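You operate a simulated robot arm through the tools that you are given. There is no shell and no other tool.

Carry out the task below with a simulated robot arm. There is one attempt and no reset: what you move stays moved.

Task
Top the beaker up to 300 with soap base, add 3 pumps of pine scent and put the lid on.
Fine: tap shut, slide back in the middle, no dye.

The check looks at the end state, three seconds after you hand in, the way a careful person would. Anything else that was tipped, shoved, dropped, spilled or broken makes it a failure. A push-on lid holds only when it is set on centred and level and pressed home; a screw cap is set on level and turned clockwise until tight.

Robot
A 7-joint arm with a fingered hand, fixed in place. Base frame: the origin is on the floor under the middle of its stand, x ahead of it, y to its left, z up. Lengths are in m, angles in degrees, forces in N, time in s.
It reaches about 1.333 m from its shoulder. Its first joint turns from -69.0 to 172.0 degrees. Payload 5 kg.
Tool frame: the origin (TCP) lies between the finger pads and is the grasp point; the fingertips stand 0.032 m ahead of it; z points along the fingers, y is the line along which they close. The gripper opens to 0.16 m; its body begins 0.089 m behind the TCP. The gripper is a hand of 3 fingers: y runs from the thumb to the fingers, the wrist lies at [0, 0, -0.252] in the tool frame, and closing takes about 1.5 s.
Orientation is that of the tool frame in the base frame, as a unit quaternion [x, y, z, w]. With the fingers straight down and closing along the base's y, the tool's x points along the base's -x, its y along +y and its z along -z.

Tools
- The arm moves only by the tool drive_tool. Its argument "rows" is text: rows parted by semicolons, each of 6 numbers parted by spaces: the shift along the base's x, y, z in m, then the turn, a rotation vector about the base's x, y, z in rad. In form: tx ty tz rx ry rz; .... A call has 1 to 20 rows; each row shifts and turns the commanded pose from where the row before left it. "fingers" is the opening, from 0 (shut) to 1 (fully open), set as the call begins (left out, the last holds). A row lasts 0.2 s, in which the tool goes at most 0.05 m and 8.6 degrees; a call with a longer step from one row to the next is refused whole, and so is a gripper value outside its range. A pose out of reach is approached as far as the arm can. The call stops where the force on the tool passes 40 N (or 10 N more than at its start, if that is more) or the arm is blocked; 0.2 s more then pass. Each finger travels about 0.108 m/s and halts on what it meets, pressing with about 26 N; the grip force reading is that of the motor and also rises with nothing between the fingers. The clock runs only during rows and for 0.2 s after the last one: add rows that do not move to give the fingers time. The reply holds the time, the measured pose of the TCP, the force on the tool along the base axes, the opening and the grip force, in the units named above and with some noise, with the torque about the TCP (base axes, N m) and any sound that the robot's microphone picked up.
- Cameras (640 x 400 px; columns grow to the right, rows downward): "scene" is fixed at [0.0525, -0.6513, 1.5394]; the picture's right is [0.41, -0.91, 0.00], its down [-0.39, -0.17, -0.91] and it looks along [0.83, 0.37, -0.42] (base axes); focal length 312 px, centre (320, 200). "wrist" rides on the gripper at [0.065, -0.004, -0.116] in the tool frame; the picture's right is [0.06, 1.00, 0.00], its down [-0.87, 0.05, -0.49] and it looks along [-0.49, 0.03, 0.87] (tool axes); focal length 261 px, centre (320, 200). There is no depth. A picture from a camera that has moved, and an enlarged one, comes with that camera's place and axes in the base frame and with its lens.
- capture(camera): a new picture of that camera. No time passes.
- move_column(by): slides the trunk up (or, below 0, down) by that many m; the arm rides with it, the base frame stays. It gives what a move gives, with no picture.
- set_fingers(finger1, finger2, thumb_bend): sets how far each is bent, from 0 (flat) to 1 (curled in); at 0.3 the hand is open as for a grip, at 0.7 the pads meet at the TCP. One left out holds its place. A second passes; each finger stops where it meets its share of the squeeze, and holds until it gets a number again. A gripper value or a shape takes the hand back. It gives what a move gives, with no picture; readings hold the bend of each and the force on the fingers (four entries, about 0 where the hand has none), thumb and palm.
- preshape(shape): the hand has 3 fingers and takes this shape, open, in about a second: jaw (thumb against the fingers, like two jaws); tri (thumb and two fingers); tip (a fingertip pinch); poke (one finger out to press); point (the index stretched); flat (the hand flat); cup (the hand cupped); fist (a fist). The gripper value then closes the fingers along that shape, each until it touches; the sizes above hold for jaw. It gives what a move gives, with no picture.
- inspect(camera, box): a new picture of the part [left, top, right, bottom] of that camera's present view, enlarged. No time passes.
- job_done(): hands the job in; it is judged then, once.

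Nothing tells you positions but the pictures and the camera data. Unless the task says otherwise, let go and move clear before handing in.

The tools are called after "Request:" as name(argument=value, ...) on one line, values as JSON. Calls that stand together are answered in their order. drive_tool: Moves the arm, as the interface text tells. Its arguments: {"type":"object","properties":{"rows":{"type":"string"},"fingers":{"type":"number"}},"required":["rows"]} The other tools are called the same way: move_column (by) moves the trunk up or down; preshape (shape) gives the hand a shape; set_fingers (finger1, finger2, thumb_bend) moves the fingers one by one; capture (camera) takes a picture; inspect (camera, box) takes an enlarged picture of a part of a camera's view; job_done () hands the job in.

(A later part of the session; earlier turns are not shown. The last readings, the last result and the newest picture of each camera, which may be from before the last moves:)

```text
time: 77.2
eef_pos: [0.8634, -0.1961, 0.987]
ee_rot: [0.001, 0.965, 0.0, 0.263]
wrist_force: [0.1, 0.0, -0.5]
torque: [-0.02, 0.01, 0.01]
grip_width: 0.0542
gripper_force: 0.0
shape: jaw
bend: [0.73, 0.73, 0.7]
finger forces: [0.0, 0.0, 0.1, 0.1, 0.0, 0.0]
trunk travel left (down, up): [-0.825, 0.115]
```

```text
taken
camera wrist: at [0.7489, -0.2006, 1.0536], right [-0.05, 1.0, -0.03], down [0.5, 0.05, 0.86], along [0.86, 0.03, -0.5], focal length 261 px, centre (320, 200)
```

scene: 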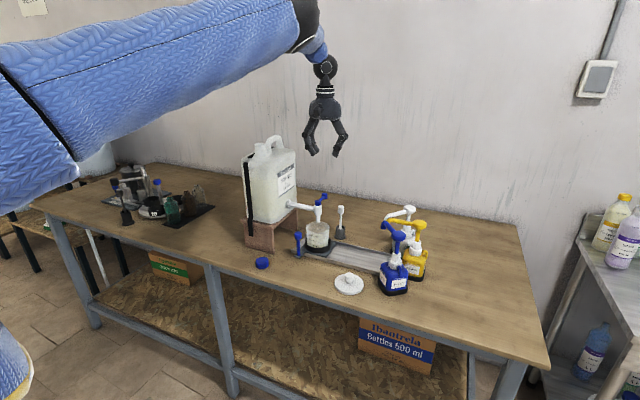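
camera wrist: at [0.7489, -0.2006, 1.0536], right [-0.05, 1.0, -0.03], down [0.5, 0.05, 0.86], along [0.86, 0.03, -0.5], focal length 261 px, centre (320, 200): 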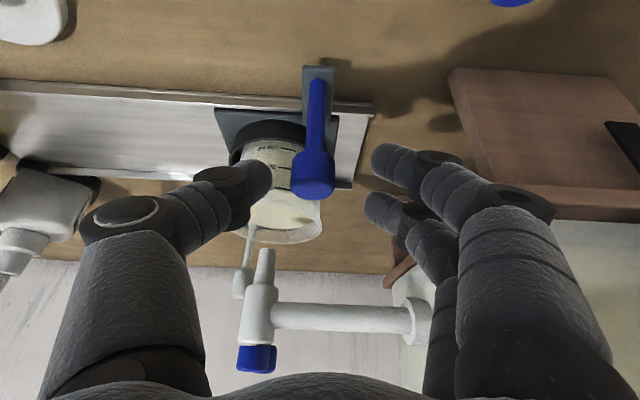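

The knob is caged again. I'll push the slide gently to the right (-y), past the middle station.

Request:
drive_tool(rows="0 -0.007 0 0 0 0; 0 -0.007 0 0 0 0; 0 -0.007 0 0 0 0; 0 -0.007 0 0 0 0; 0 -0.007 0 0 0 0; 0 -0.007 0 0 0 0; 0 -0.007 0 0 0 0; 0 -0.007 0 0 0 0; 0 -0.007 0 0 0 0; 0 -0.007 0 0 0 0; 0 -0.007 0 0 0 0; 0 -0.007 0 0 0 0; 0 -0.007 0 0 0 0; 0 -0.007 0 0 0 0; 0 -0.007 0 0 0 0; 0 -0.007 0 0 0 0; 0 -0.007 0 0 0 0; 0 -0.007 0 0 0 0")

Request:
capture(camera="wrist")

Request:
capture(camera="scene")

```text
time: 81.0
eef_pos: [0.8615, -0.3221, 0.9848]
ee_rot: [0.002, 0.965, -0.001, 0.262]
wrist_force: [-0.1, 0.4, 0.4]
torque: [-0.01, 0.01, 0.01]
grip_width: 0.0548
gripper_force: 0.1
shape: jaw
bend: [0.73, 0.73, 0.7]
finger forces: [0.1, 0.0, 0.0, 0.0, 0.0, 0.1]
trunk travel left (down, up): [-0.825, 0.115]
```

```text
taken
camera wrist: at [0.7469, -0.3268, 1.0521], right [-0.05, 1.0, -0.03], down [0.5, 0.05, 0.86], along [0.86, 0.03, -0.5], focal length 261 px, centre (320, 200)
```

wrist: 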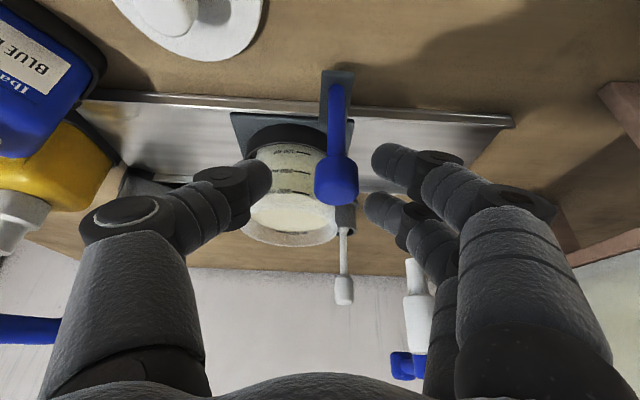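

```text
taken
```

scene: 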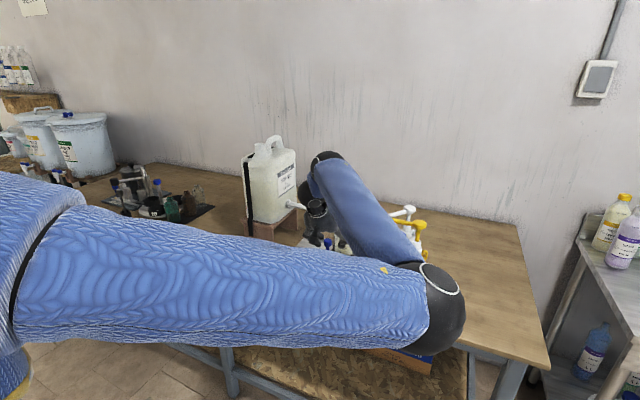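

The slide has clicked to the middle station. Pushing on to the right would bring the thumb close to the blue pump, so I'll back off, roll the hand so its body leans left, and re-engage.

Request:
drive_tool(rows="-0.01 0 0.0174 0 0 0; -0.01 0 0.0174 0 0 0; -0.01 0 0.0174 0 0 0; -0.01 0 0.0174 0 0 0; -0.005 0 0.009 0 0 0; 0 0 0 -0.06 0 0; 0 0 0 -0.06 0 0; 0 0 0 -0.06 0 0; 0 0 0 -0.06 0 0; 0 0 0 -0.06 0 0; 0 0 0 -0.06 0 0; 0 0 0 -0.06 0 0; 0 0 0 -0.06 0 0; 0 0 0 0 0 0")

Request:
capture(camera="wrist")

Request:
capture(camera="scene")

```text
time: 84.0
eef_pos: [0.8172, -0.3225, 1.0643]
ee_rot: [-0.062, 0.937, -0.23, 0.254]
wrist_force: [0.3, -0.6, 0.6]
torque: [0.05, 0.0, 0.0]
grip_width: 0.0547
gripper_force: 0.1
shape: jaw
bend: [0.73, 0.73, 0.7]
finger forces: [0.0, 0.0, 0.0, 0.1, 0.0, 0.1]
trunk travel left (down, up): [-0.825, 0.115]
```

```text
taken
camera wrist: at [0.7015, -0.2962, 1.1262], right [-0.05, 0.87, -0.49], down [0.5, 0.45, 0.74], along [0.86, -0.21, -0.46], focal length 261 px, centre (320, 200)
```

wrist: 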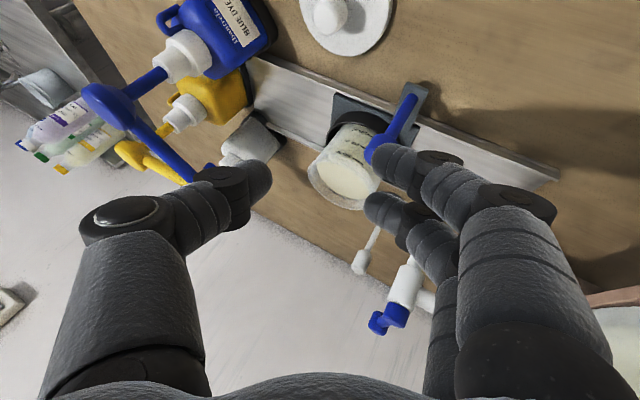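

```text
taken
```

scene: 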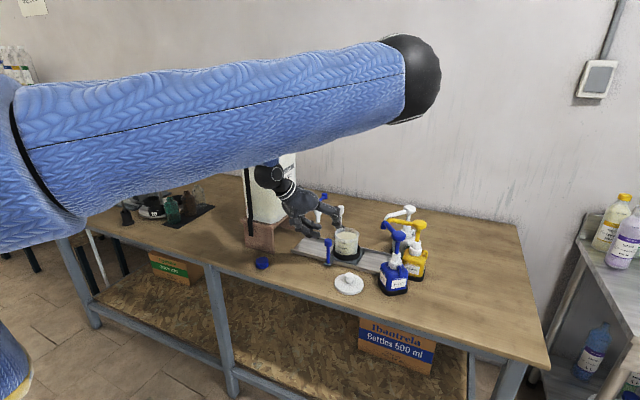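

The roll works: the hand now leans left, well clear of the pumps. I'll shift across so the knob lies between the fingers, then advance along the finger axis to cage it.

Request:
drive_tool(rows="0 0.0094 -0.0049 0 0 0; 0 0.0094 -0.0049 0 0 0; 0 0.0094 -0.0049 0 0 0; 0 0.0094 -0.0049 0 0 0; 0 0.0094 -0.0049 0 0 0; 0 0 0 0 0 0")

Request:
capture(camera="wrist")

```text
time: 85.4
eef_pos: [0.8167, -0.2763, 1.041]
ee_rot: [-0.062, 0.937, -0.229, 0.255]
wrist_force: [-0.8, -0.3, -0.4]
torque: [-0.01, 0.03, 0.02]
grip_width: 0.0547
gripper_force: 0.0
shape: jaw
bend: [0.73, 0.73, 0.7]
finger forces: [0.0, 0.0, 0.0, 0.0, 0.0, 0.0]
trunk travel left (down, up): [-0.825, 0.115]
```

```text
taken
camera wrist: at [0.7014, -0.2504, 1.1019], right [-0.05, 0.87, -0.49], down [0.5, 0.45, 0.74], along [0.86, -0.21, -0.46], focal length 261 px, centre (320, 200)
```

wrist: 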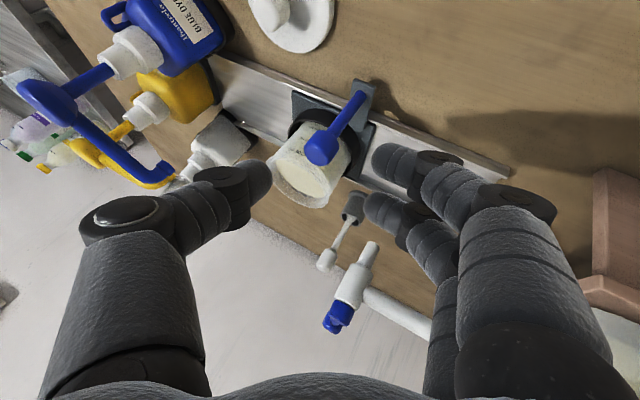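

Now the knob is centred between the fingertips in view. I'll advance along the finger axis.

Request:
drive_tool(rows="0.0083 -0.00655 -0.0125 0 0 0; 0.0083 -0.00655 -0.0125 0 0 0; 0.0083 -0.00655 -0.0125 0 0 0; 0.0083 -0.00655 -0.0125 0 0 0; 0.0083 -0.00655 -0.0125 0 0 0; 0 0 0 0 0 0")

Request:
capture(camera="wrist")

Request:
capture(camera="scene")

```text
time: 86.8
eef_pos: [0.8587, -0.3076, 0.9763]
ee_rot: [-0.061, 0.937, -0.231, 0.255]
wrist_force: [0.1, -0.2, 0.5]
torque: [-0.03, -0.03, 0.01]
grip_width: 0.0546
gripper_force: 0.1
shape: jaw
bend: [0.73, 0.73, 0.7]
finger forces: [0.1, 0.1, 0.1, 0.1, 0.0, 0.0]
trunk travel left (down, up): [-0.825, 0.115]
```

```text
taken
camera wrist: at [0.7438, -0.281, 1.0381], right [-0.05, 0.87, -0.49], down [0.5, 0.45, 0.74], along [0.86, -0.21, -0.46], focal length 261 px, centre (320, 200)
```

wrist: 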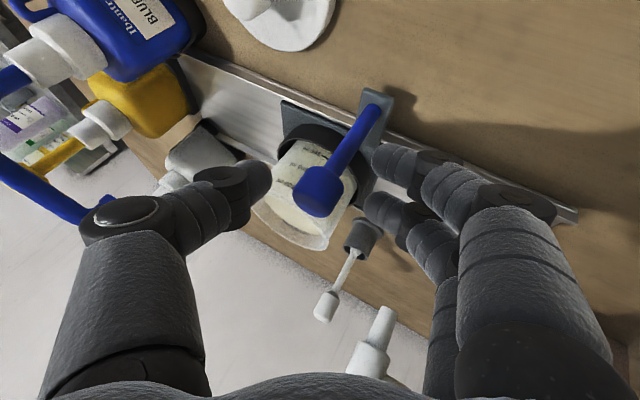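

```text
taken
```

scene: 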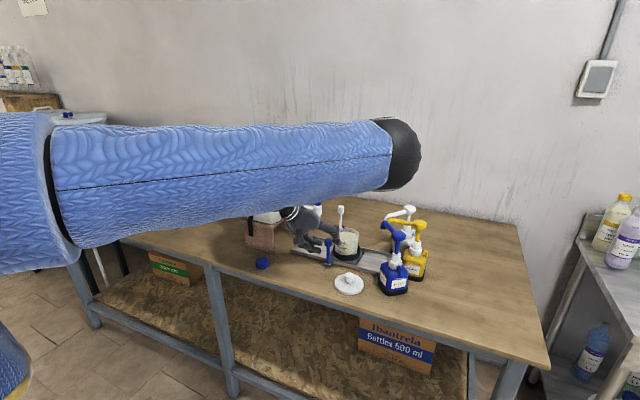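

The knob is caged, with the thumb on its right and the fingers on its left. I'll push right in two stages, watching the gap to the blue pump.

Request:
drive_tool(rows="0 -0.006 0 0 0 0; 0 -0.006 0 0 0 0; 0 -0.006 0 0 0 0; 0 -0.006 0 0 0 0; 0 -0.006 0 0 0 0; 0 -0.006 0 0 0 0; 0 -0.006 0 0 0 0; 0 -0.006 0 0 0 0; 0 -0.006 0 0 0 0; 0 -0.006 0 0 0 0; 0 -0.006 0 0 0 0; 0 -0.006 0 0 0 0; 0 0 0 0 0 0")

Request:
capture(camera="wrist")

Request:
inspect(camera="scene", box=[290, 180, 450, 300])

```text
time: 89.6
eef_pos: [0.8581, -0.3789, 0.9761]
ee_rot: [-0.061, 0.937, -0.23, 0.255]
wrist_force: [0.3, 0.2, -2.9]
torque: [-0.08, 0.02, -0.05]
grip_width: 0.0551
gripper_force: 0.0
shape: jaw
bend: [0.73, 0.73, 0.7]
finger forces: [0.0, 1.4, 0.1, 0.1, 0.0, 0.1]
trunk travel left (down, up): [-0.825, 0.115]
```

```text
taken
camera wrist: at [0.7438, -0.3529, 1.0379], right [-0.05, 0.87, -0.49], down [0.5, 0.45, 0.74], along [0.86, -0.21, -0.46], focal length 261 px, centre (320, 200)
```

wrist: 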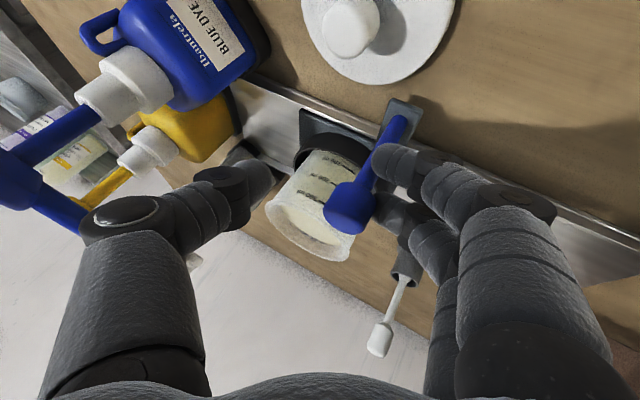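

```text
3.33 times, centred on (370, 240) of scene
camera zoom: at [0.0525, -0.6513, 1.5394], right [0.41, -0.91, 0.0], down [-0.39, -0.17, -0.91], along [0.83, 0.37, -0.42], focal length 1041 px, centre (153, 67)
```

zoom: 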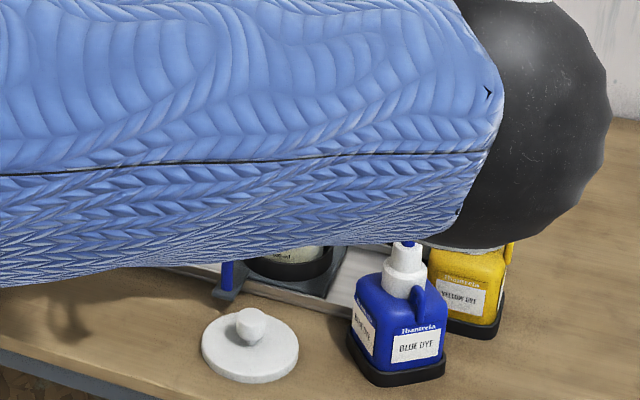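

The slide is moving right smoothly (handle at y ≈ -0.369), and I calculate about 2 cm between the thumb and the blue pump head at the end position. I'll continue to the right station.

Request:
drive_tool(rows="0 -0.006 0 0 0 0; 0 -0.006 0 0 0 0; 0 -0.006 0 0 0 0; 0 -0.006 0 0 0 0; 0 -0.006 0 0 0 0; 0 -0.006 0 0 0 0; 0 -0.006 0 0 0 0; 0 -0.005 0 0 0 0; 0 0 0 0 0 0")

Request:
capture(camera="wrist")

Request:
capture(camera="scene")

```text
time: 91.6
eef_pos: [0.8577, -0.4258, 0.9774]
ee_rot: [-0.061, 0.937, -0.23, 0.255]
wrist_force: [0.2, 0.8, -1.4]
torque: [-0.03, 0.04, -0.01]
grip_width: 0.0556
gripper_force: 0.1
shape: jaw
bend: [0.73, 0.73, 0.7]
finger forces: [0.0, 1.3, 0.0, 0.0, 0.0, 0.0]
trunk travel left (down, up): [-0.825, 0.115]
```

```text
taken
camera wrist: at [0.7443, -0.4, 1.0391], right [-0.05, 0.87, -0.49], down [0.5, 0.45, 0.74], along [0.86, -0.21, -0.46], focal length 261 px, centre (320, 200)
```

wrist: 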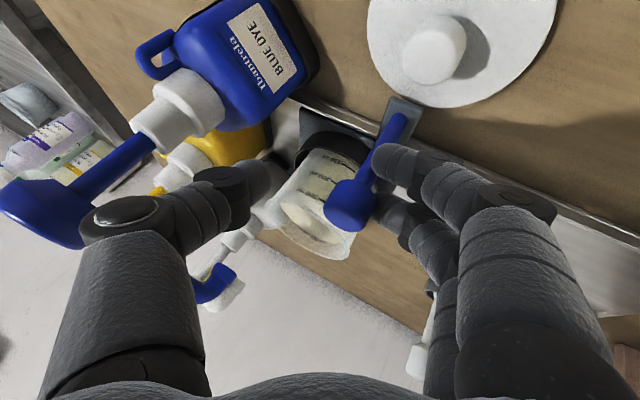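

```text
taken
```

scene: 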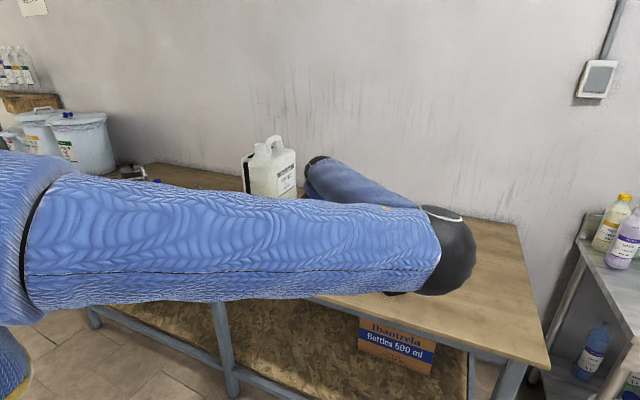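

The handle is at y ≈ -0.416, so about 1.6 cm is left to the right station. I'll finish in small steps.

Request:
drive_tool(rows="0 -0.004 0 0 0 0; 0 -0.004 0 0 0 0; 0 0 0 0 0 0")

Request:
capture(camera="wrist")

```text
time: 92.4
eef_pos: [0.8592, -0.4331, 0.9774]
ee_rot: [-0.062, 0.937, -0.23, 0.254]
wrist_force: [-0.4, 0.3, 0.3]
torque: [0.01, 0.02, -0.01]
grip_width: 0.0545
gripper_force: 0.0
shape: jaw
bend: [0.73, 0.73, 0.7]
finger forces: [0.0, 0.0, 0.0, 0.0, 0.1, 0.1]
trunk travel left (down, up): [-0.825, 0.115]
```

```text
taken
camera wrist: at [0.744, -0.4079, 1.0394], right [-0.05, 0.87, -0.49], down [0.5, 0.45, 0.74], along [0.86, -0.21, -0.46], focal length 261 px, centre (320, 200)
```

wrist: 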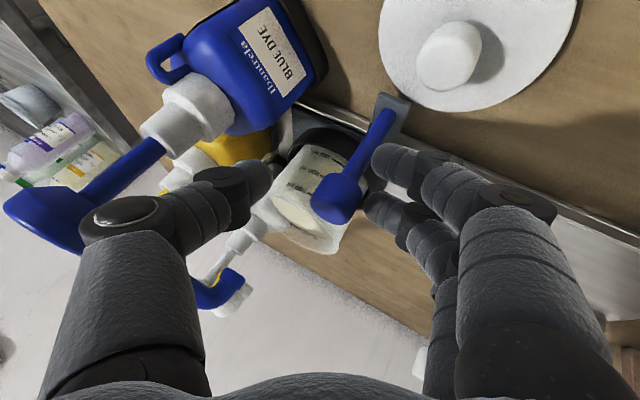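

The slide has clicked into the right station, with the handle at y ≈ -0.431. I'll back the fingers straight off the knob and lift while unrolling the hand.

Request:
drive_tool(rows="-0.0084 0.0067 0.0127 0 0 0; -0.0084 0.0067 0.0127 0 0 0; -0.0084 0.0067 0.0127 0 0 0; -0.0084 0.0067 0.0127 0 0 0; -0.0084 0.0067 0.0127 0 0 0; -0.0084 0.0067 0.0127 0 0 0; -0.0084 0.0067 0.0127 0 0 0; 0 0 0.018 0.06 0 0; 0 0 0.018 0.06 0 0; 0 0 0.018 0.06 0 0; 0 0 0.018 0.06 0 0; 0 0 0.018 0.06 0 0; 0 0 0.018 0.06 0 0; 0 0 0.018 0.06 0 0; 0 0 0.018 0.06 0 0; 0 0 0 0 0 0")

Request:
capture(camera="wrist")

Request:
capture(camera="scene")

```text
time: 95.8
eef_pos: [0.8014, -0.3854, 1.2108]
ee_rot: [0.001, 0.965, 0.0, 0.262]
wrist_force: [0.5, 0.1, -0.1]
torque: [-0.01, -0.04, 0.03]
grip_width: 0.0545
gripper_force: 0.1
shape: jaw
bend: [0.73, 0.73, 0.7]
finger forces: [0.1, 0.0, 0.1, 0.0, 0.0, 0.0]
trunk travel left (down, up): [-0.825, 0.115]
```

```text
taken
camera wrist: at [0.6868, -0.3904, 1.2777], right [-0.05, 1.0, -0.03], down [0.5, 0.05, 0.86], along [0.86, 0.03, -0.5], focal length 261 px, centre (320, 200)
```

wrist: 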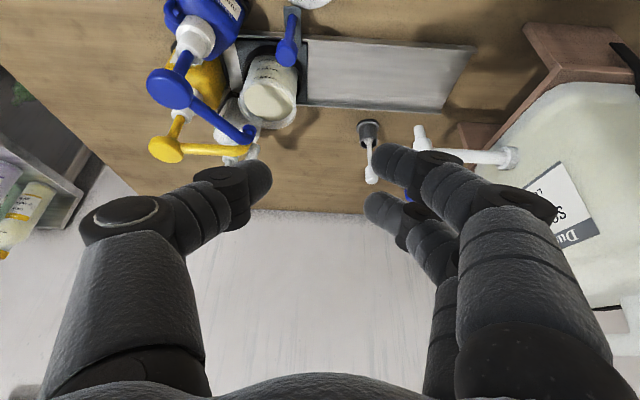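

```text
taken
```

scene: 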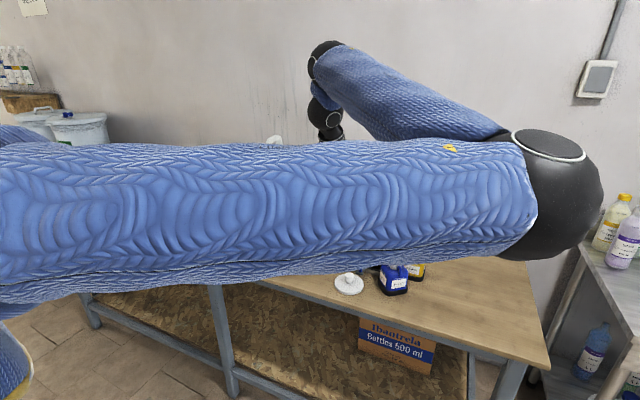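

I'll straighten the hand to vertical while rising, and view the pump cluster and beaker from above.

Request:
drive_tool(rows="0.0085 -0.004 0.007 0 0.0442 0; 0.0085 -0.004 0.007 0 0.0442 0; 0.0085 -0.004 0.007 0 0.0442 0; 0.0085 -0.004 0.007 0 0.0442 0; 0.0085 -0.004 0.007 0 0.0442 0; 0.0085 -0.004 0.007 0 0.0442 0; 0.0085 -0.004 0.007 0 0.0442 0; 0.0085 -0.004 0.007 0 0.0442 0; 0.0085 -0.004 0.007 0 0.0442 0; 0.0085 -0.004 0.007 0 0.0442 0; 0.0085 -0.004 0.007 0 0.0442 0; 0.0085 -0.004 0.007 0 0.0442 0; 0 0 0 0 0 0", fingers=0.6)

Request:
capture(camera="wrist")

Request:
capture(camera="scene")

```text
time: 98.6
eef_pos: [0.9025, -0.4382, 1.2941]
ee_rot: [0.0, 1.0, 0.0, 0.001]
wrist_force: [-0.4, -0.7, -0.9]
torque: [0.05, 0.01, 0.05]
grip_width: 0.0953
gripper_force: 0.0
shape: jaw
bend: [0.71, 0.71, 0.7]
finger forces: [0.0, 0.1, 0.1, 0.1, 0.0, 0.0]
trunk travel left (down, up): [-0.825, 0.115]
```

```text
taken
camera wrist: at [0.8367, -0.4429, 1.411], right [-0.06, 1.0, 0.0], down [0.87, 0.05, 0.49], along [0.49, 0.03, -0.87], focal length 261 px, centre (320, 200)
```

wrist: 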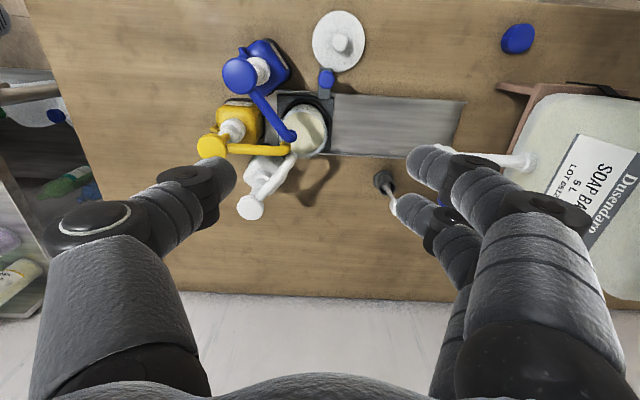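

```text
taken
```

scene: 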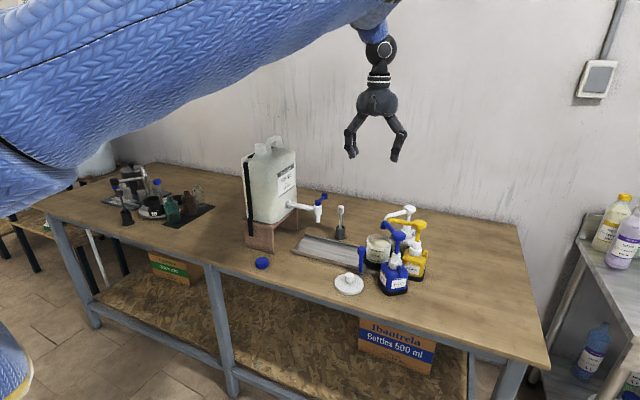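

Request:
inspect(camera="wrist", box=[190, 30, 350, 230])

Request:
inspect(camera="scene", box=[360, 195, 440, 300])

```text
2.00 times, centred on (270, 130) of wrist
camera zoom: at [0.8367, -0.4429, 1.411], right [-0.06, 1.0, 0.0], down [0.87, 0.05, 0.49], along [0.49, 0.03, -0.87], focal length 521 px, centre (420, 340)
```

zoom: 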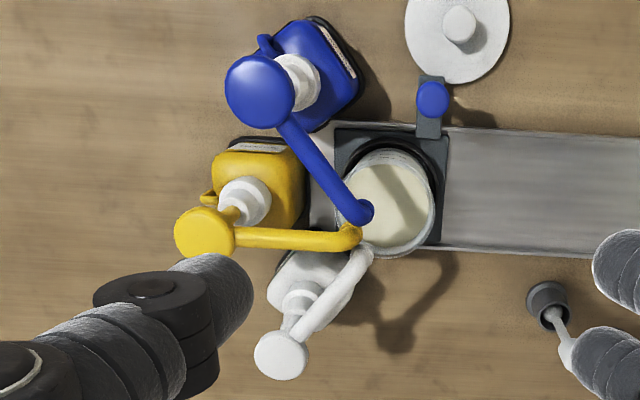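

```text
3.81 times, centred on (400, 248) of scene
camera zoom: at [0.0525, -0.6513, 1.5394], right [0.41, -0.91, 0.0], down [-0.39, -0.17, -0.91], along [0.83, 0.37, -0.42], focal length 1190 px, centre (15, 19)
```

zoom: 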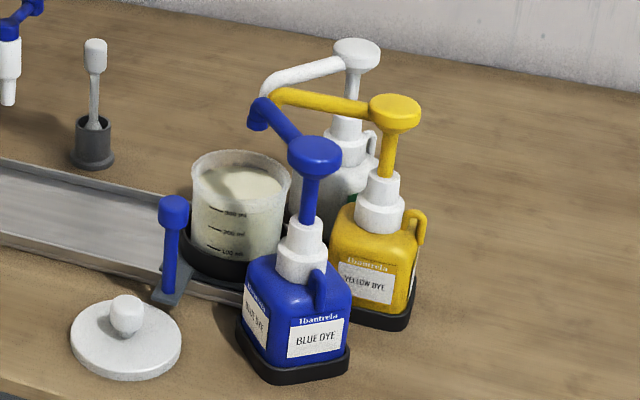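

The beaker sits under all three nozzles, with the tips about 1–2 cm from its axis. Before pressing, I'll move to a spot where the wrist camera can read the white bottle's label.

Request:
drive_tool(rows="0.016 0.02 -0.012 0 0 0; 0.016 0.02 -0.012 0 0 0; 0.016 0.02 -0.012 0 0 0; 0.016 0.02 -0.012 0 0 0; 0.016 0.02 -0.012 0 0 0; 0.016 0.02 -0.012 0 0 0; 0 0 0 0 0 0")

Request:
inspect(camera="wrist", box=[120, 60, 250, 170])

```text
time: 100.2
eef_pos: [0.9966, -0.3186, 1.2231]
ee_rot: [0.0, 1.0, 0.0, 0.001]
wrist_force: [0.4, -0.7, -0.1]
torque: [0.01, -0.07, -0.01]
grip_width: 0.0952
gripper_force: 0.1
shape: jaw
bend: [0.71, 0.71, 0.7]
finger forces: [0.0, 0.0, 0.1, 0.1, 0.0, 0.1]
trunk travel left (down, up): [-0.825, 0.115]
```

```text
3.64 times, centred on (185, 115) of wrist
camera zoom: at [0.9307, -0.3239, 1.3385], right [-0.06, 1.0, 0.0], down [0.87, 0.05, 0.49], along [0.49, 0.03, -0.87], focal length 948 px, centre (811, 509)
```

zoom: 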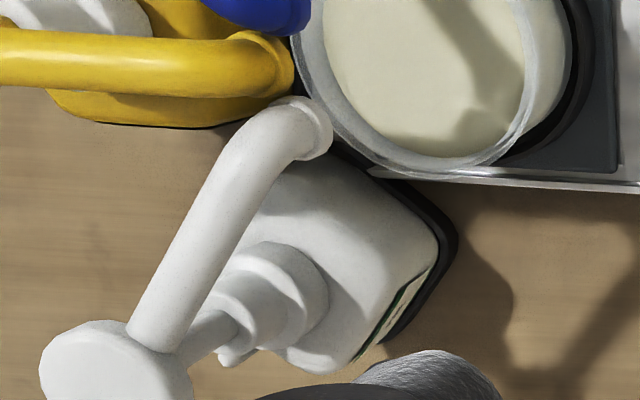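

The label on that bottle faces away and has a green band. I'll go to a slightly lower, more leftward viewpoint above the tap lever to read it.

Request:
drive_tool(rows="0.006 0.02 -0.02 0 0 0; 0.006 0.02 -0.02 0 0 0; 0.006 0.02 -0.02 0 0 0; 0.006 0.018 -0.02 0 0 0; 0 0 0 0 0 0")

Request:
inspect(camera="wrist", box=[60, 80, 180, 200])

Request:
capture(camera="wrist")

```text
time: 101.4
eef_pos: [1.022, -0.2374, 1.1458]
ee_rot: [0.001, 1.0, -0.001, 0.001]
wrist_force: [-0.5, -0.6, -0.2]
torque: [0.01, 0.0, 0.02]
grip_width: 0.0953
gripper_force: 0.2
shape: jaw
bend: [0.71, 0.71, 0.7]
finger forces: [0.0, 0.0, 0.1, 0.0, 0.0, 0.0]
trunk travel left (down, up): [-0.825, 0.115]
```

```text
3.33 times, centred on (120, 140) of wrist
camera zoom: at [0.9555, -0.2432, 1.2608], right [-0.06, 1.0, 0.0], down [0.87, 0.05, 0.49], along [0.49, 0.03, -0.87], focal length 869 px, centre (987, 400)
```

zoom: 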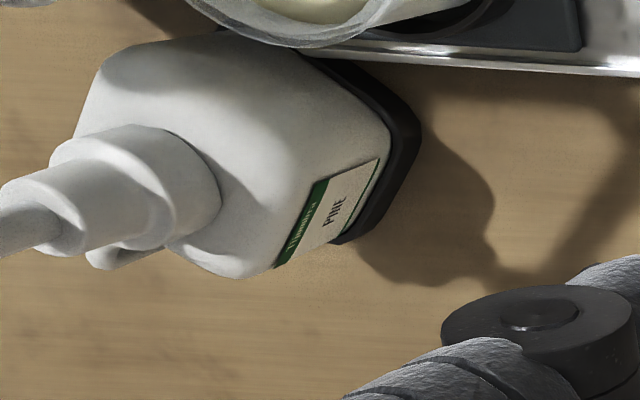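

```text
taken
camera wrist: at [0.9555, -0.2432, 1.2608], right [-0.06, 1.0, 0.0], down [0.87, 0.05, 0.49], along [0.49, 0.03, -0.87], focal length 261 px, centre (320, 200)
```

wrist: 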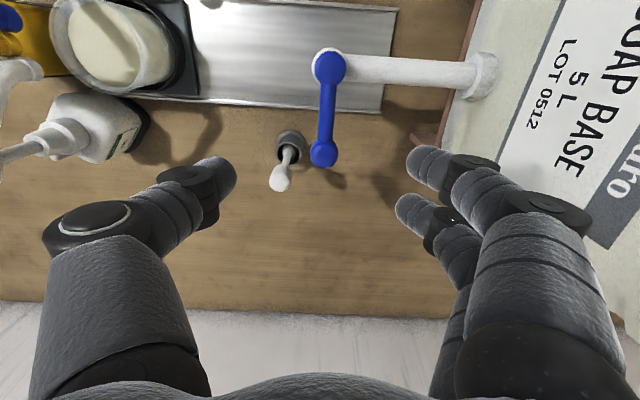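

The label reads PINE, so the white pump is the right one. I'll rise and move across to above it, keeping the fingers up until I've refined its position.

Request:
drive_tool(rows="0 0 0.035 0 0 0; 0 0 0.035 0 0 0; 0 0 0.035 0 0 0; 0 -0.0335 0 0 0 0; 0 -0.0335 0 0 0 0; 0 -0.0335 0 0 0 0; 0 -0.0335 0 0 0 0; 0 -0.0335 0 0 0 0; 0 -0.0335 0 0 0 0; 0 -0.0335 0 0 0 0; 0 -0.0335 0 0 0 0; 0 -0.0335 0 0 0 0; 0 0 0 0 0 0")

Request:
capture(camera="wrist")

Request:
capture(camera="scene")

```text
time: 104.2
eef_pos: [1.0173, -0.5344, 1.2471]
ee_rot: [0.001, 1.0, -0.001, 0.001]
wrist_force: [-0.6, 0.9, 0.4]
torque: [-0.02, -0.01, 0.0]
grip_width: 0.0957
gripper_force: 0.0
shape: jaw
bend: [0.71, 0.71, 0.7]
finger forces: [0.0, 0.0, 0.0, 0.1, 0.0, 0.0]
out of reach, approached as far as the arm can: row 12
trunk travel left (down, up): [-0.825, 0.115]
```

```text
taken
camera wrist: at [0.9513, -0.5397, 1.3628], right [-0.06, 1.0, 0.0], down [0.87, 0.05, 0.49], along [0.49, 0.03, -0.87], focal length 261 px, centre (320, 200)
```

wrist: 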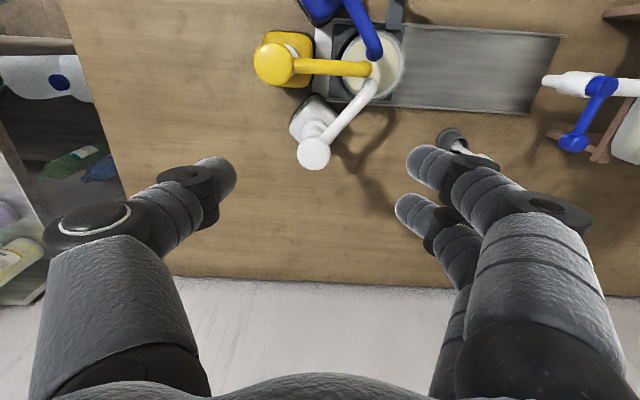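

```text
taken
```

scene: 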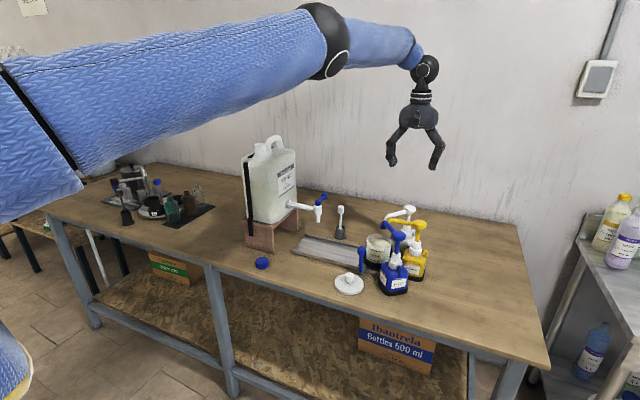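

The white head is at about (1.052, -0.540) with its top near z ≈ 1.07. The vertical hand is at the edge of its reach here, so I'll close the fingers and pitch the hand 25° forward to bring the wrist back.

Request:
drive_tool(rows="-0.003 0 -0.003 0 -0.0545 0; -0.003 0 -0.003 0 -0.0545 0; -0.003 0 -0.003 0 -0.0545 0; -0.003 0 -0.003 0 -0.0545 0; -0.003 0 -0.003 0 -0.0545 0; -0.003 0 -0.003 0 -0.0545 0; -0.003 0 -0.003 0 -0.0545 0; -0.003 0 -0.003 0 -0.0545 0; 0 0 0 0 0 0; 0 0 0 0 0 0", fingers=0)

Request:
capture(camera="wrist")

Request:
capture(camera="scene")

```text
time: 106.4
eef_pos: [0.9914, -0.5352, 1.2226]
ee_rot: [0.001, 0.976, 0.0, 0.216]
wrist_force: [0.3, 0.1, -0.7]
torque: [0.04, 0.01, -0.01]
grip_width: 0.0
gripper_force: 26.1
shape: jaw
bend: [0.65, 0.65, 0.67]
finger forces: [0.1, 0.1, 0.0, 0.1, 0.0, 0.1]
trunk travel left (down, up): [-0.825, 0.115]
```

```text
taken
camera wrist: at [0.8841, -0.5394, 1.3], right [-0.05, 1.0, -0.03], down [0.58, 0.05, 0.81], along [0.81, 0.03, -0.58], focal length 261 px, centre (320, 200)
```

wrist: 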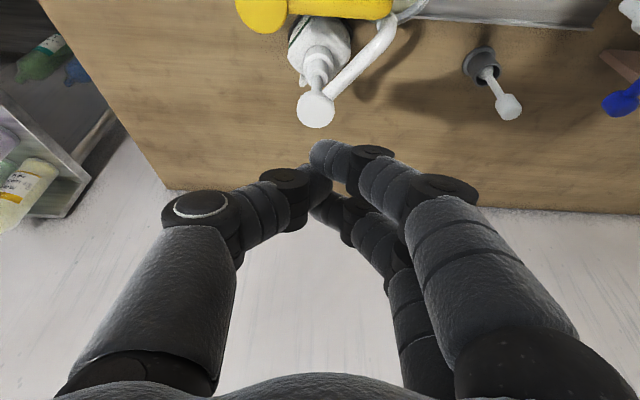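

```text
taken
```

scene: 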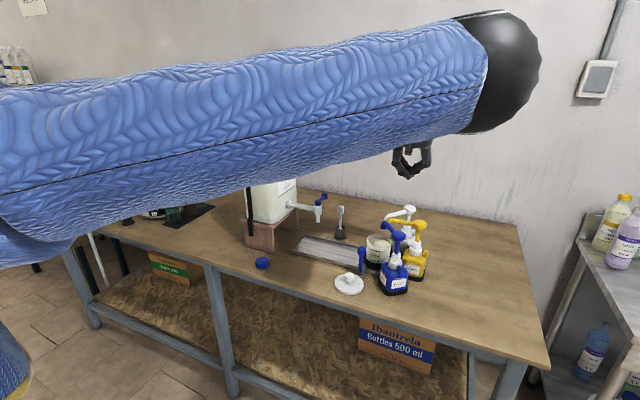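

The fingers are closed into a blunt tip, and I refine the head to (1.048, -0.540). I'll move to just above it.

Request:
drive_tool(rows="0.0086 -0.001 -0.015 0 0 0; 0.0086 -0.001 -0.015 0 0 0; 0.0086 -0.001 -0.015 0 0 0; 0.0086 -0.001 -0.015 0 0 0; 0.0086 -0.001 -0.015 0 0 0; 0 0 0 0 0 0")

Request:
capture(camera="wrist")

Request:
inspect(camera="scene", box=[360, 140, 460, 260])

```text
time: 107.8
eef_pos: [1.035, -0.5385, 1.1466]
ee_rot: [0.0, 0.976, 0.0, 0.217]
wrist_force: [-0.6, -0.2, -0.7]
torque: [-0.01, 0.01, -0.01]
grip_width: 0.0
gripper_force: 25.7
shape: jaw
bend: [0.65, 0.65, 0.67]
finger forces: [0.0, 0.0, 0.1, 0.1, 0.0, 0.1]
trunk travel left (down, up): [-0.825, 0.115]
```

```text
taken
camera wrist: at [0.9268, -0.5424, 1.2245], right [-0.05, 1.0, -0.03], down [0.58, 0.05, 0.81], along [0.81, 0.03, -0.58], focal length 261 px, centre (320, 200)
```

wrist: 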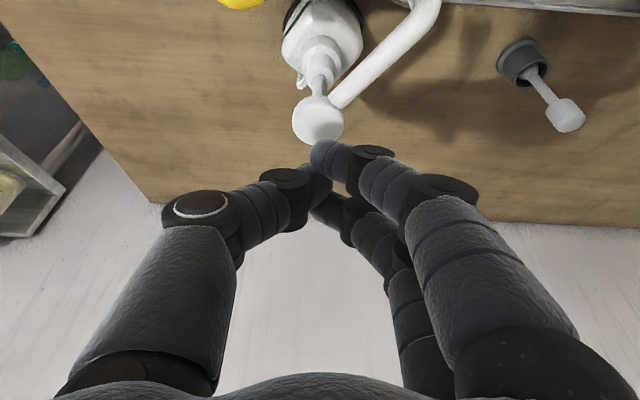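

```text
3.33 times, centred on (410, 200) of scene
camera zoom: at [0.0525, -0.6513, 1.5394], right [0.41, -0.91, 0.0], down [-0.39, -0.17, -0.91], along [0.83, 0.37, -0.42], focal length 1041 px, centre (20, 200)
```

zoom: 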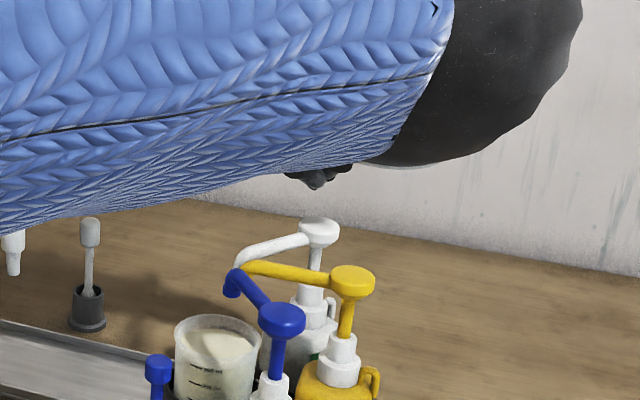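

The fingertips are centred over the white pump head with about 3.5 cm of gap. I'll come down to contact and watch the force.

Request:
drive_tool(rows="-0.0005 -0.0005 -0.006 0 0 0; -0.0005 -0.0005 -0.006 0 0 0; 0 0 -0.006 0 0 0; 0 0 -0.006 0 0 0; 0 0 -0.005 0 0 0; 0 0 -0.004 0 0 0; 0 0 -0.004 0 0 0")

Request:
capture(camera="wrist")

Request:
inspect(camera="scene", box=[360, 170, 460, 290])

```text
time: 109.4
eef_pos: [1.0328, -0.5386, 1.1106]
ee_rot: [0.001, 0.976, -0.001, 0.217]
wrist_force: [0.2, 1.1, -1.5]
torque: [-0.01, 0.02, 0.02]
grip_width: 0.0001
gripper_force: 26.2
shape: jaw
bend: [0.65, 0.65, 0.67]
finger forces: [0.0, 0.0, 0.0, 0.0, 0.0, 0.1]
trunk travel left (down, up): [-0.825, 0.115]
```

```text
taken
camera wrist: at [0.9258, -0.5441, 1.1882], right [-0.06, 1.0, -0.03], down [0.58, 0.05, 0.81], along [0.81, 0.03, -0.58], focal length 261 px, centre (320, 200)
```

wrist: 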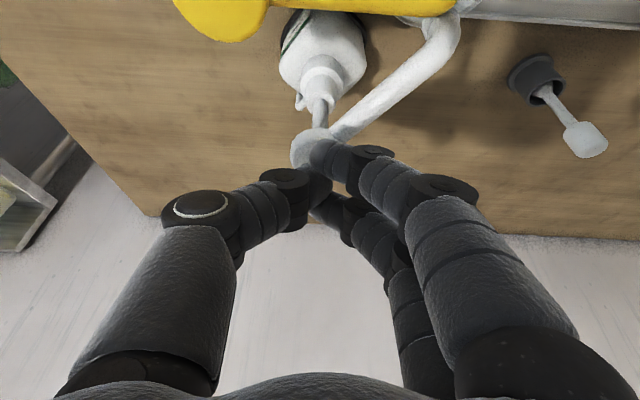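

```text
3.33 times, centred on (410, 230) of scene
camera zoom: at [0.0525, -0.6513, 1.5394], right [0.41, -0.91, 0.0], down [-0.39, -0.17, -0.91], along [0.83, 0.37, -0.42], focal length 1041 px, centre (20, 100)
```

zoom: 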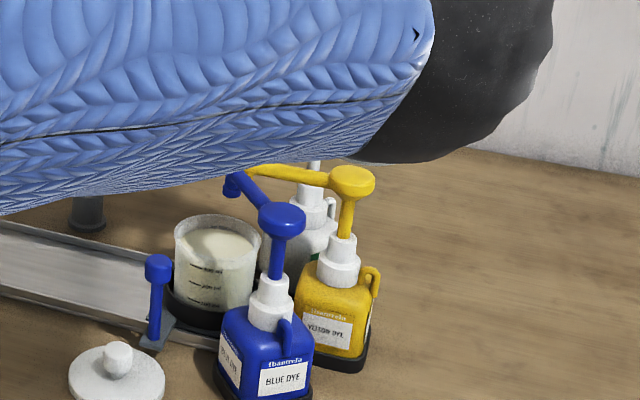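

I'm right at contact. I'll shift 5 mm back towards the centre of the head, then press down steadily and read the force.

Request:
drive_tool(rows="-0.005 0 0.003 0 0 0; 0 0 -0.005 0 0 0; 0 0 -0.006 0 0 0; 0 0 -0.006 0 0 0; 0 0 -0.006 0 0 0; 0 0 -0.006 0 0 0")

Request:
capture(camera="wrist")

```text
time: 110.8
eef_pos: [1.0276, -0.5396, 1.0847]
ee_rot: [0.001, 0.976, -0.001, 0.217]
wrist_force: [-3.6, -1.0, 2.6]
torque: [-0.05, 0.06, -0.03]
grip_width: 0.0001
gripper_force: 25.9
shape: jaw
bend: [0.65, 0.65, 0.67]
finger forces: [0.1, 0.1, 0.0, 0.1, 0.0, 0.1]
trunk travel left (down, up): [-0.825, 0.115]
```

```text
taken
camera wrist: at [0.9201, -0.5444, 1.1635], right [-0.05, 1.0, -0.03], down [0.58, 0.05, 0.81], along [0.81, 0.03, -0.58], focal length 261 px, centre (320, 200)
```

wrist: 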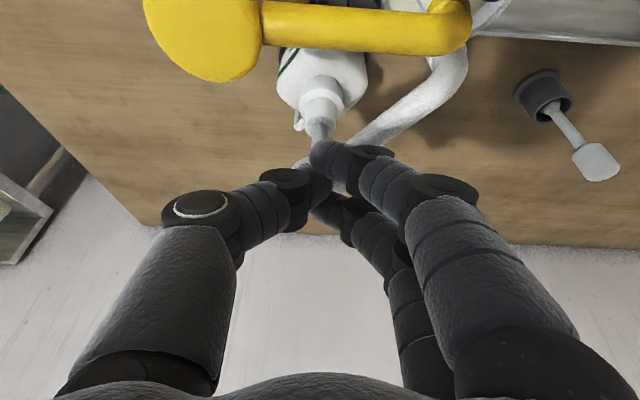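

The force is small but has a sideways component, so I'll zoom in to see how the fingertips are sitting on the head.

Request:
inspect(camera="wrist", box=[260, 80, 400, 230])

Request:
capture(camera="scene")

```text
2.67 times, centred on (330, 155) of wrist
camera zoom: at [0.9201, -0.5444, 1.1635], right [-0.05, 1.0, -0.03], down [0.58, 0.05, 0.81], along [0.81, 0.03, -0.58], focal length 695 px, centre (293, 320)
```

zoom: 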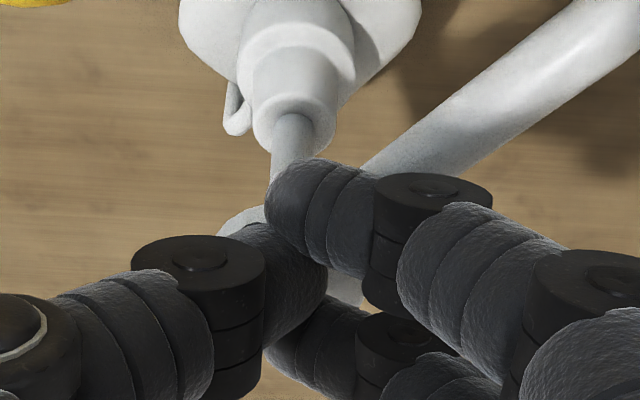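

```text
taken
```

scene: 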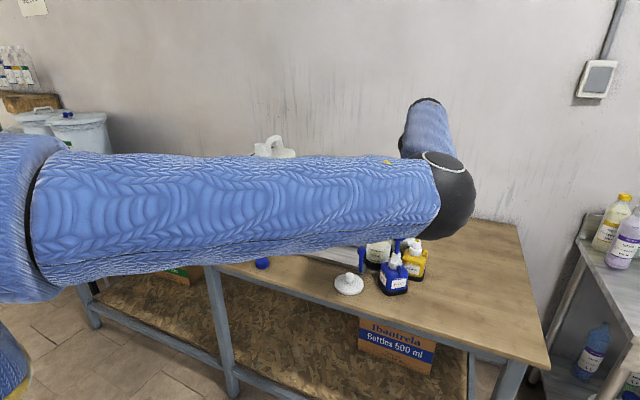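

The fingertips are centred on the head, and it is already going down against a light spring. I'll keep pressing to the bottom of the stroke.

Request:
drive_tool(rows="0 0 -0.005 0 0 0; 0 0 -0.005 0 0 0; 0 0 -0.005 0 0 0")

Request:
inspect(camera="wrist", box=[260, 80, 400, 230])

```text
time: 111.6
eef_pos: [1.0274, -0.5404, 1.0716]
ee_rot: [0.0, 0.976, 0.0, 0.217]
wrist_force: [-2.6, 0.0, 4.4]
torque: [-0.03, -0.05, -0.04]
grip_width: 0.0
gripper_force: 26.1
shape: jaw
bend: [0.65, 0.65, 0.67]
finger forces: [0.0, 0.1, 0.1, 0.0, 0.0, 0.0]
trunk travel left (down, up): [-0.825, 0.115]
```

```text
2.67 times, centred on (330, 155) of wrist
camera zoom: at [0.9197, -0.5446, 1.1487], right [-0.06, 1.0, -0.03], down [0.58, 0.05, 0.81], along [0.81, 0.03, -0.58], focal length 695 px, centre (293, 320)
```

zoom: 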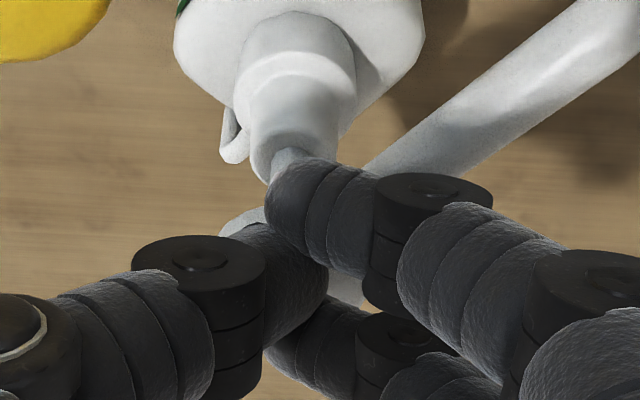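

The collar is coming up towards the fingers, so the head is travelling with them. I'll continue to the bottom.

Request:
drive_tool(rows="0 0 -0.004 0 0 0; 0 0 -0.004 0 0 0; 0 0 -0.004 0 0 0")

Request:
inspect(camera="wrist", box=[260, 80, 400, 230])

```text
time: 112.4
eef_pos: [1.0276, -0.5396, 1.0588]
ee_rot: [0.001, 0.976, -0.001, 0.217]
wrist_force: [-5.0, 0.9, 6.0]
torque: [0.03, 0.07, 0.01]
grip_width: 0.0
gripper_force: 26.0
shape: jaw
bend: [0.65, 0.65, 0.68]
finger forces: [0.0, 0.1, 0.1, 0.0, 0.0, 0.0]
trunk travel left (down, up): [-0.825, 0.115]
```

```text
2.67 times, centred on (330, 155) of wrist
camera zoom: at [0.9203, -0.5451, 1.1367], right [-0.05, 1.0, -0.03], down [0.58, 0.05, 0.81], along [0.81, 0.03, -0.58], focal length 695 px, centre (293, 320)
```

zoom: 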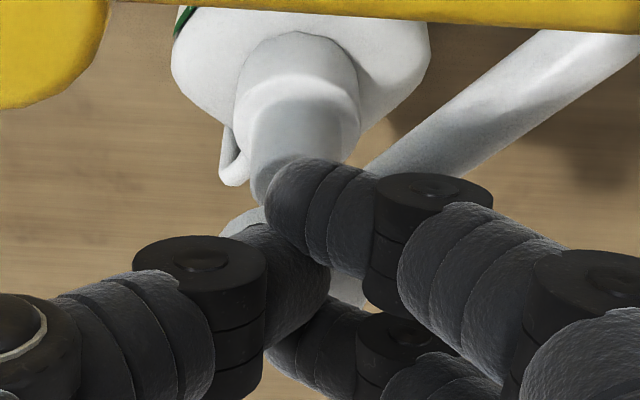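

The head is nearly down, with force at 6 N. I'll continue in small steps until it bottoms out.

Request:
drive_tool(rows="0 0 -0.003 0 0 0; 0 0 -0.003 0 0 0; 0 0 -0.003 0 0 0")

Request:
inspect(camera="wrist", box=[260, 80, 400, 230])

Request:
inspect(camera="scene", box=[355, 225, 440, 300])

```text
time: 113.2
eef_pos: [1.0294, -0.5401, 1.0502]
ee_rot: [0.001, 0.976, 0.0, 0.217]
wrist_force: [-6.3, -0.9, 7.5]
torque: [-0.06, 0.1, -0.08]
grip_width: 0.0
gripper_force: 25.9
shape: jaw
bend: [0.65, 0.65, 0.68]
finger forces: [0.0, 0.1, 0.0, 0.0, 0.0, 0.0]
trunk travel left (down, up): [-0.825, 0.115]
```

```text
2.67 times, centred on (330, 155) of wrist
camera zoom: at [0.9207, -0.5451, 1.1277], right [-0.05, 1.0, -0.03], down [0.58, 0.05, 0.81], along [0.81, 0.03, -0.58], focal length 695 px, centre (293, 320)
```

zoom: 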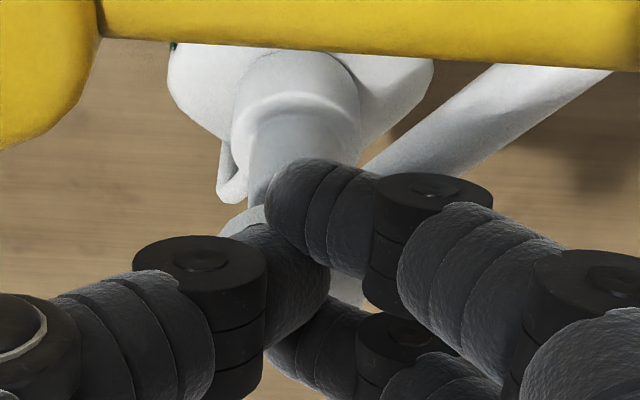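

```text
5.33 times, centred on (398, 262) of scene
camera zoom: at [0.0525, -0.6513, 1.5394], right [0.41, -0.91, 0.0], down [-0.39, -0.17, -0.91], along [0.83, 0.37, -0.42], focal length 1666 px, centre (-93, -133)
```

zoom: 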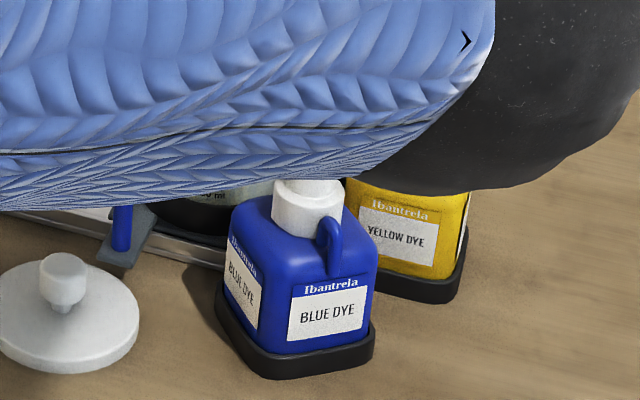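

Force is still rising gently, like a spring, and there's no hard stop yet. I'll press a few more millimetres.

Request:
drive_tool(rows="0 0 -0.003 0 0 0; 0 0 -0.003 0 0 0")

Request:
inspect(camera="wrist", box=[260, 80, 400, 230])

Request:
capture(camera="wrist")

```text
time: 113.8
eef_pos: [1.0285, -0.5407, 1.0483]
ee_rot: [0.002, 0.976, -0.001, 0.219]
wrist_force: [-5.9, -7.5, 25.7]
torque: [-0.35, -0.17, -0.12]
grip_width: 0.0
gripper_force: 26.3
shape: jaw
bend: [0.65, 0.65, 0.68]
finger forces: [0.1, 0.0, 0.0, 0.1, 47.9, 0.0]
trunk travel left (down, up): [-0.825, 0.115]
```

```text
2.67 times, centred on (330, 155) of wrist
camera zoom: at [0.9202, -0.5451, 1.1252], right [-0.05, 1.0, -0.03], down [0.58, 0.05, 0.82], along [0.82, 0.03, -0.58], focal length 695 px, centre (293, 320)
```

zoom: 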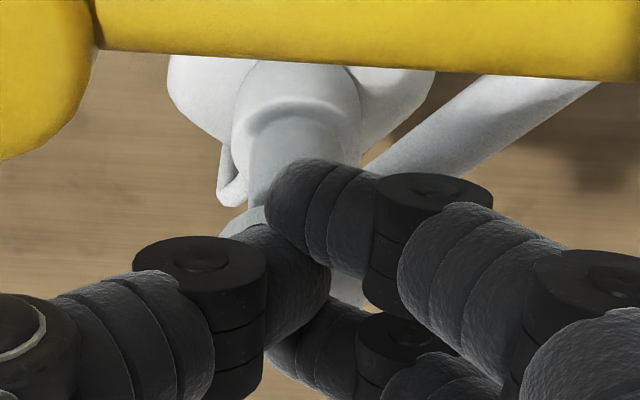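

```text
taken
camera wrist: at [0.9202, -0.5451, 1.1252], right [-0.05, 1.0, -0.03], down [0.58, 0.05, 0.82], along [0.82, 0.03, -0.58], focal length 261 px, centre (320, 200)
```

wrist: 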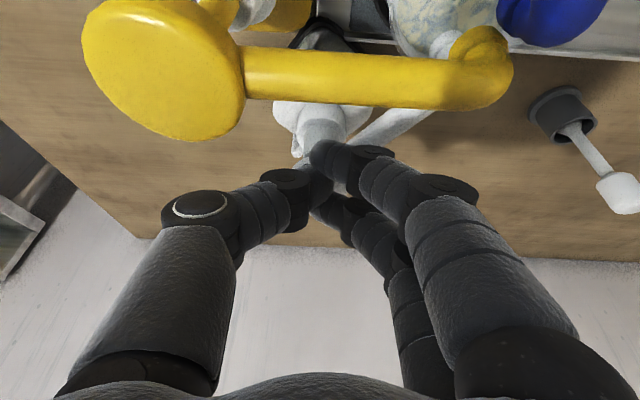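

The hard stop came at 26 N, so the first stroke is complete. The beaker surface looks mottled in this view, so I'll take a closer look before releasing.

Request:
inspect(camera="wrist", box=[360, 0, 560, 100])

```text
3.20 times, centred on (460, 50) of wrist
camera zoom: at [0.9202, -0.5451, 1.1252], right [-0.05, 1.0, -0.03], down [0.58, 0.05, 0.82], along [0.82, 0.03, -0.58], focal length 834 px, centre (-128, 680)
```

zoom: 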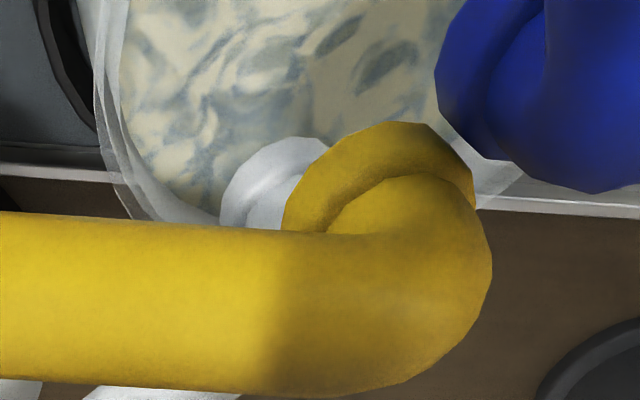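

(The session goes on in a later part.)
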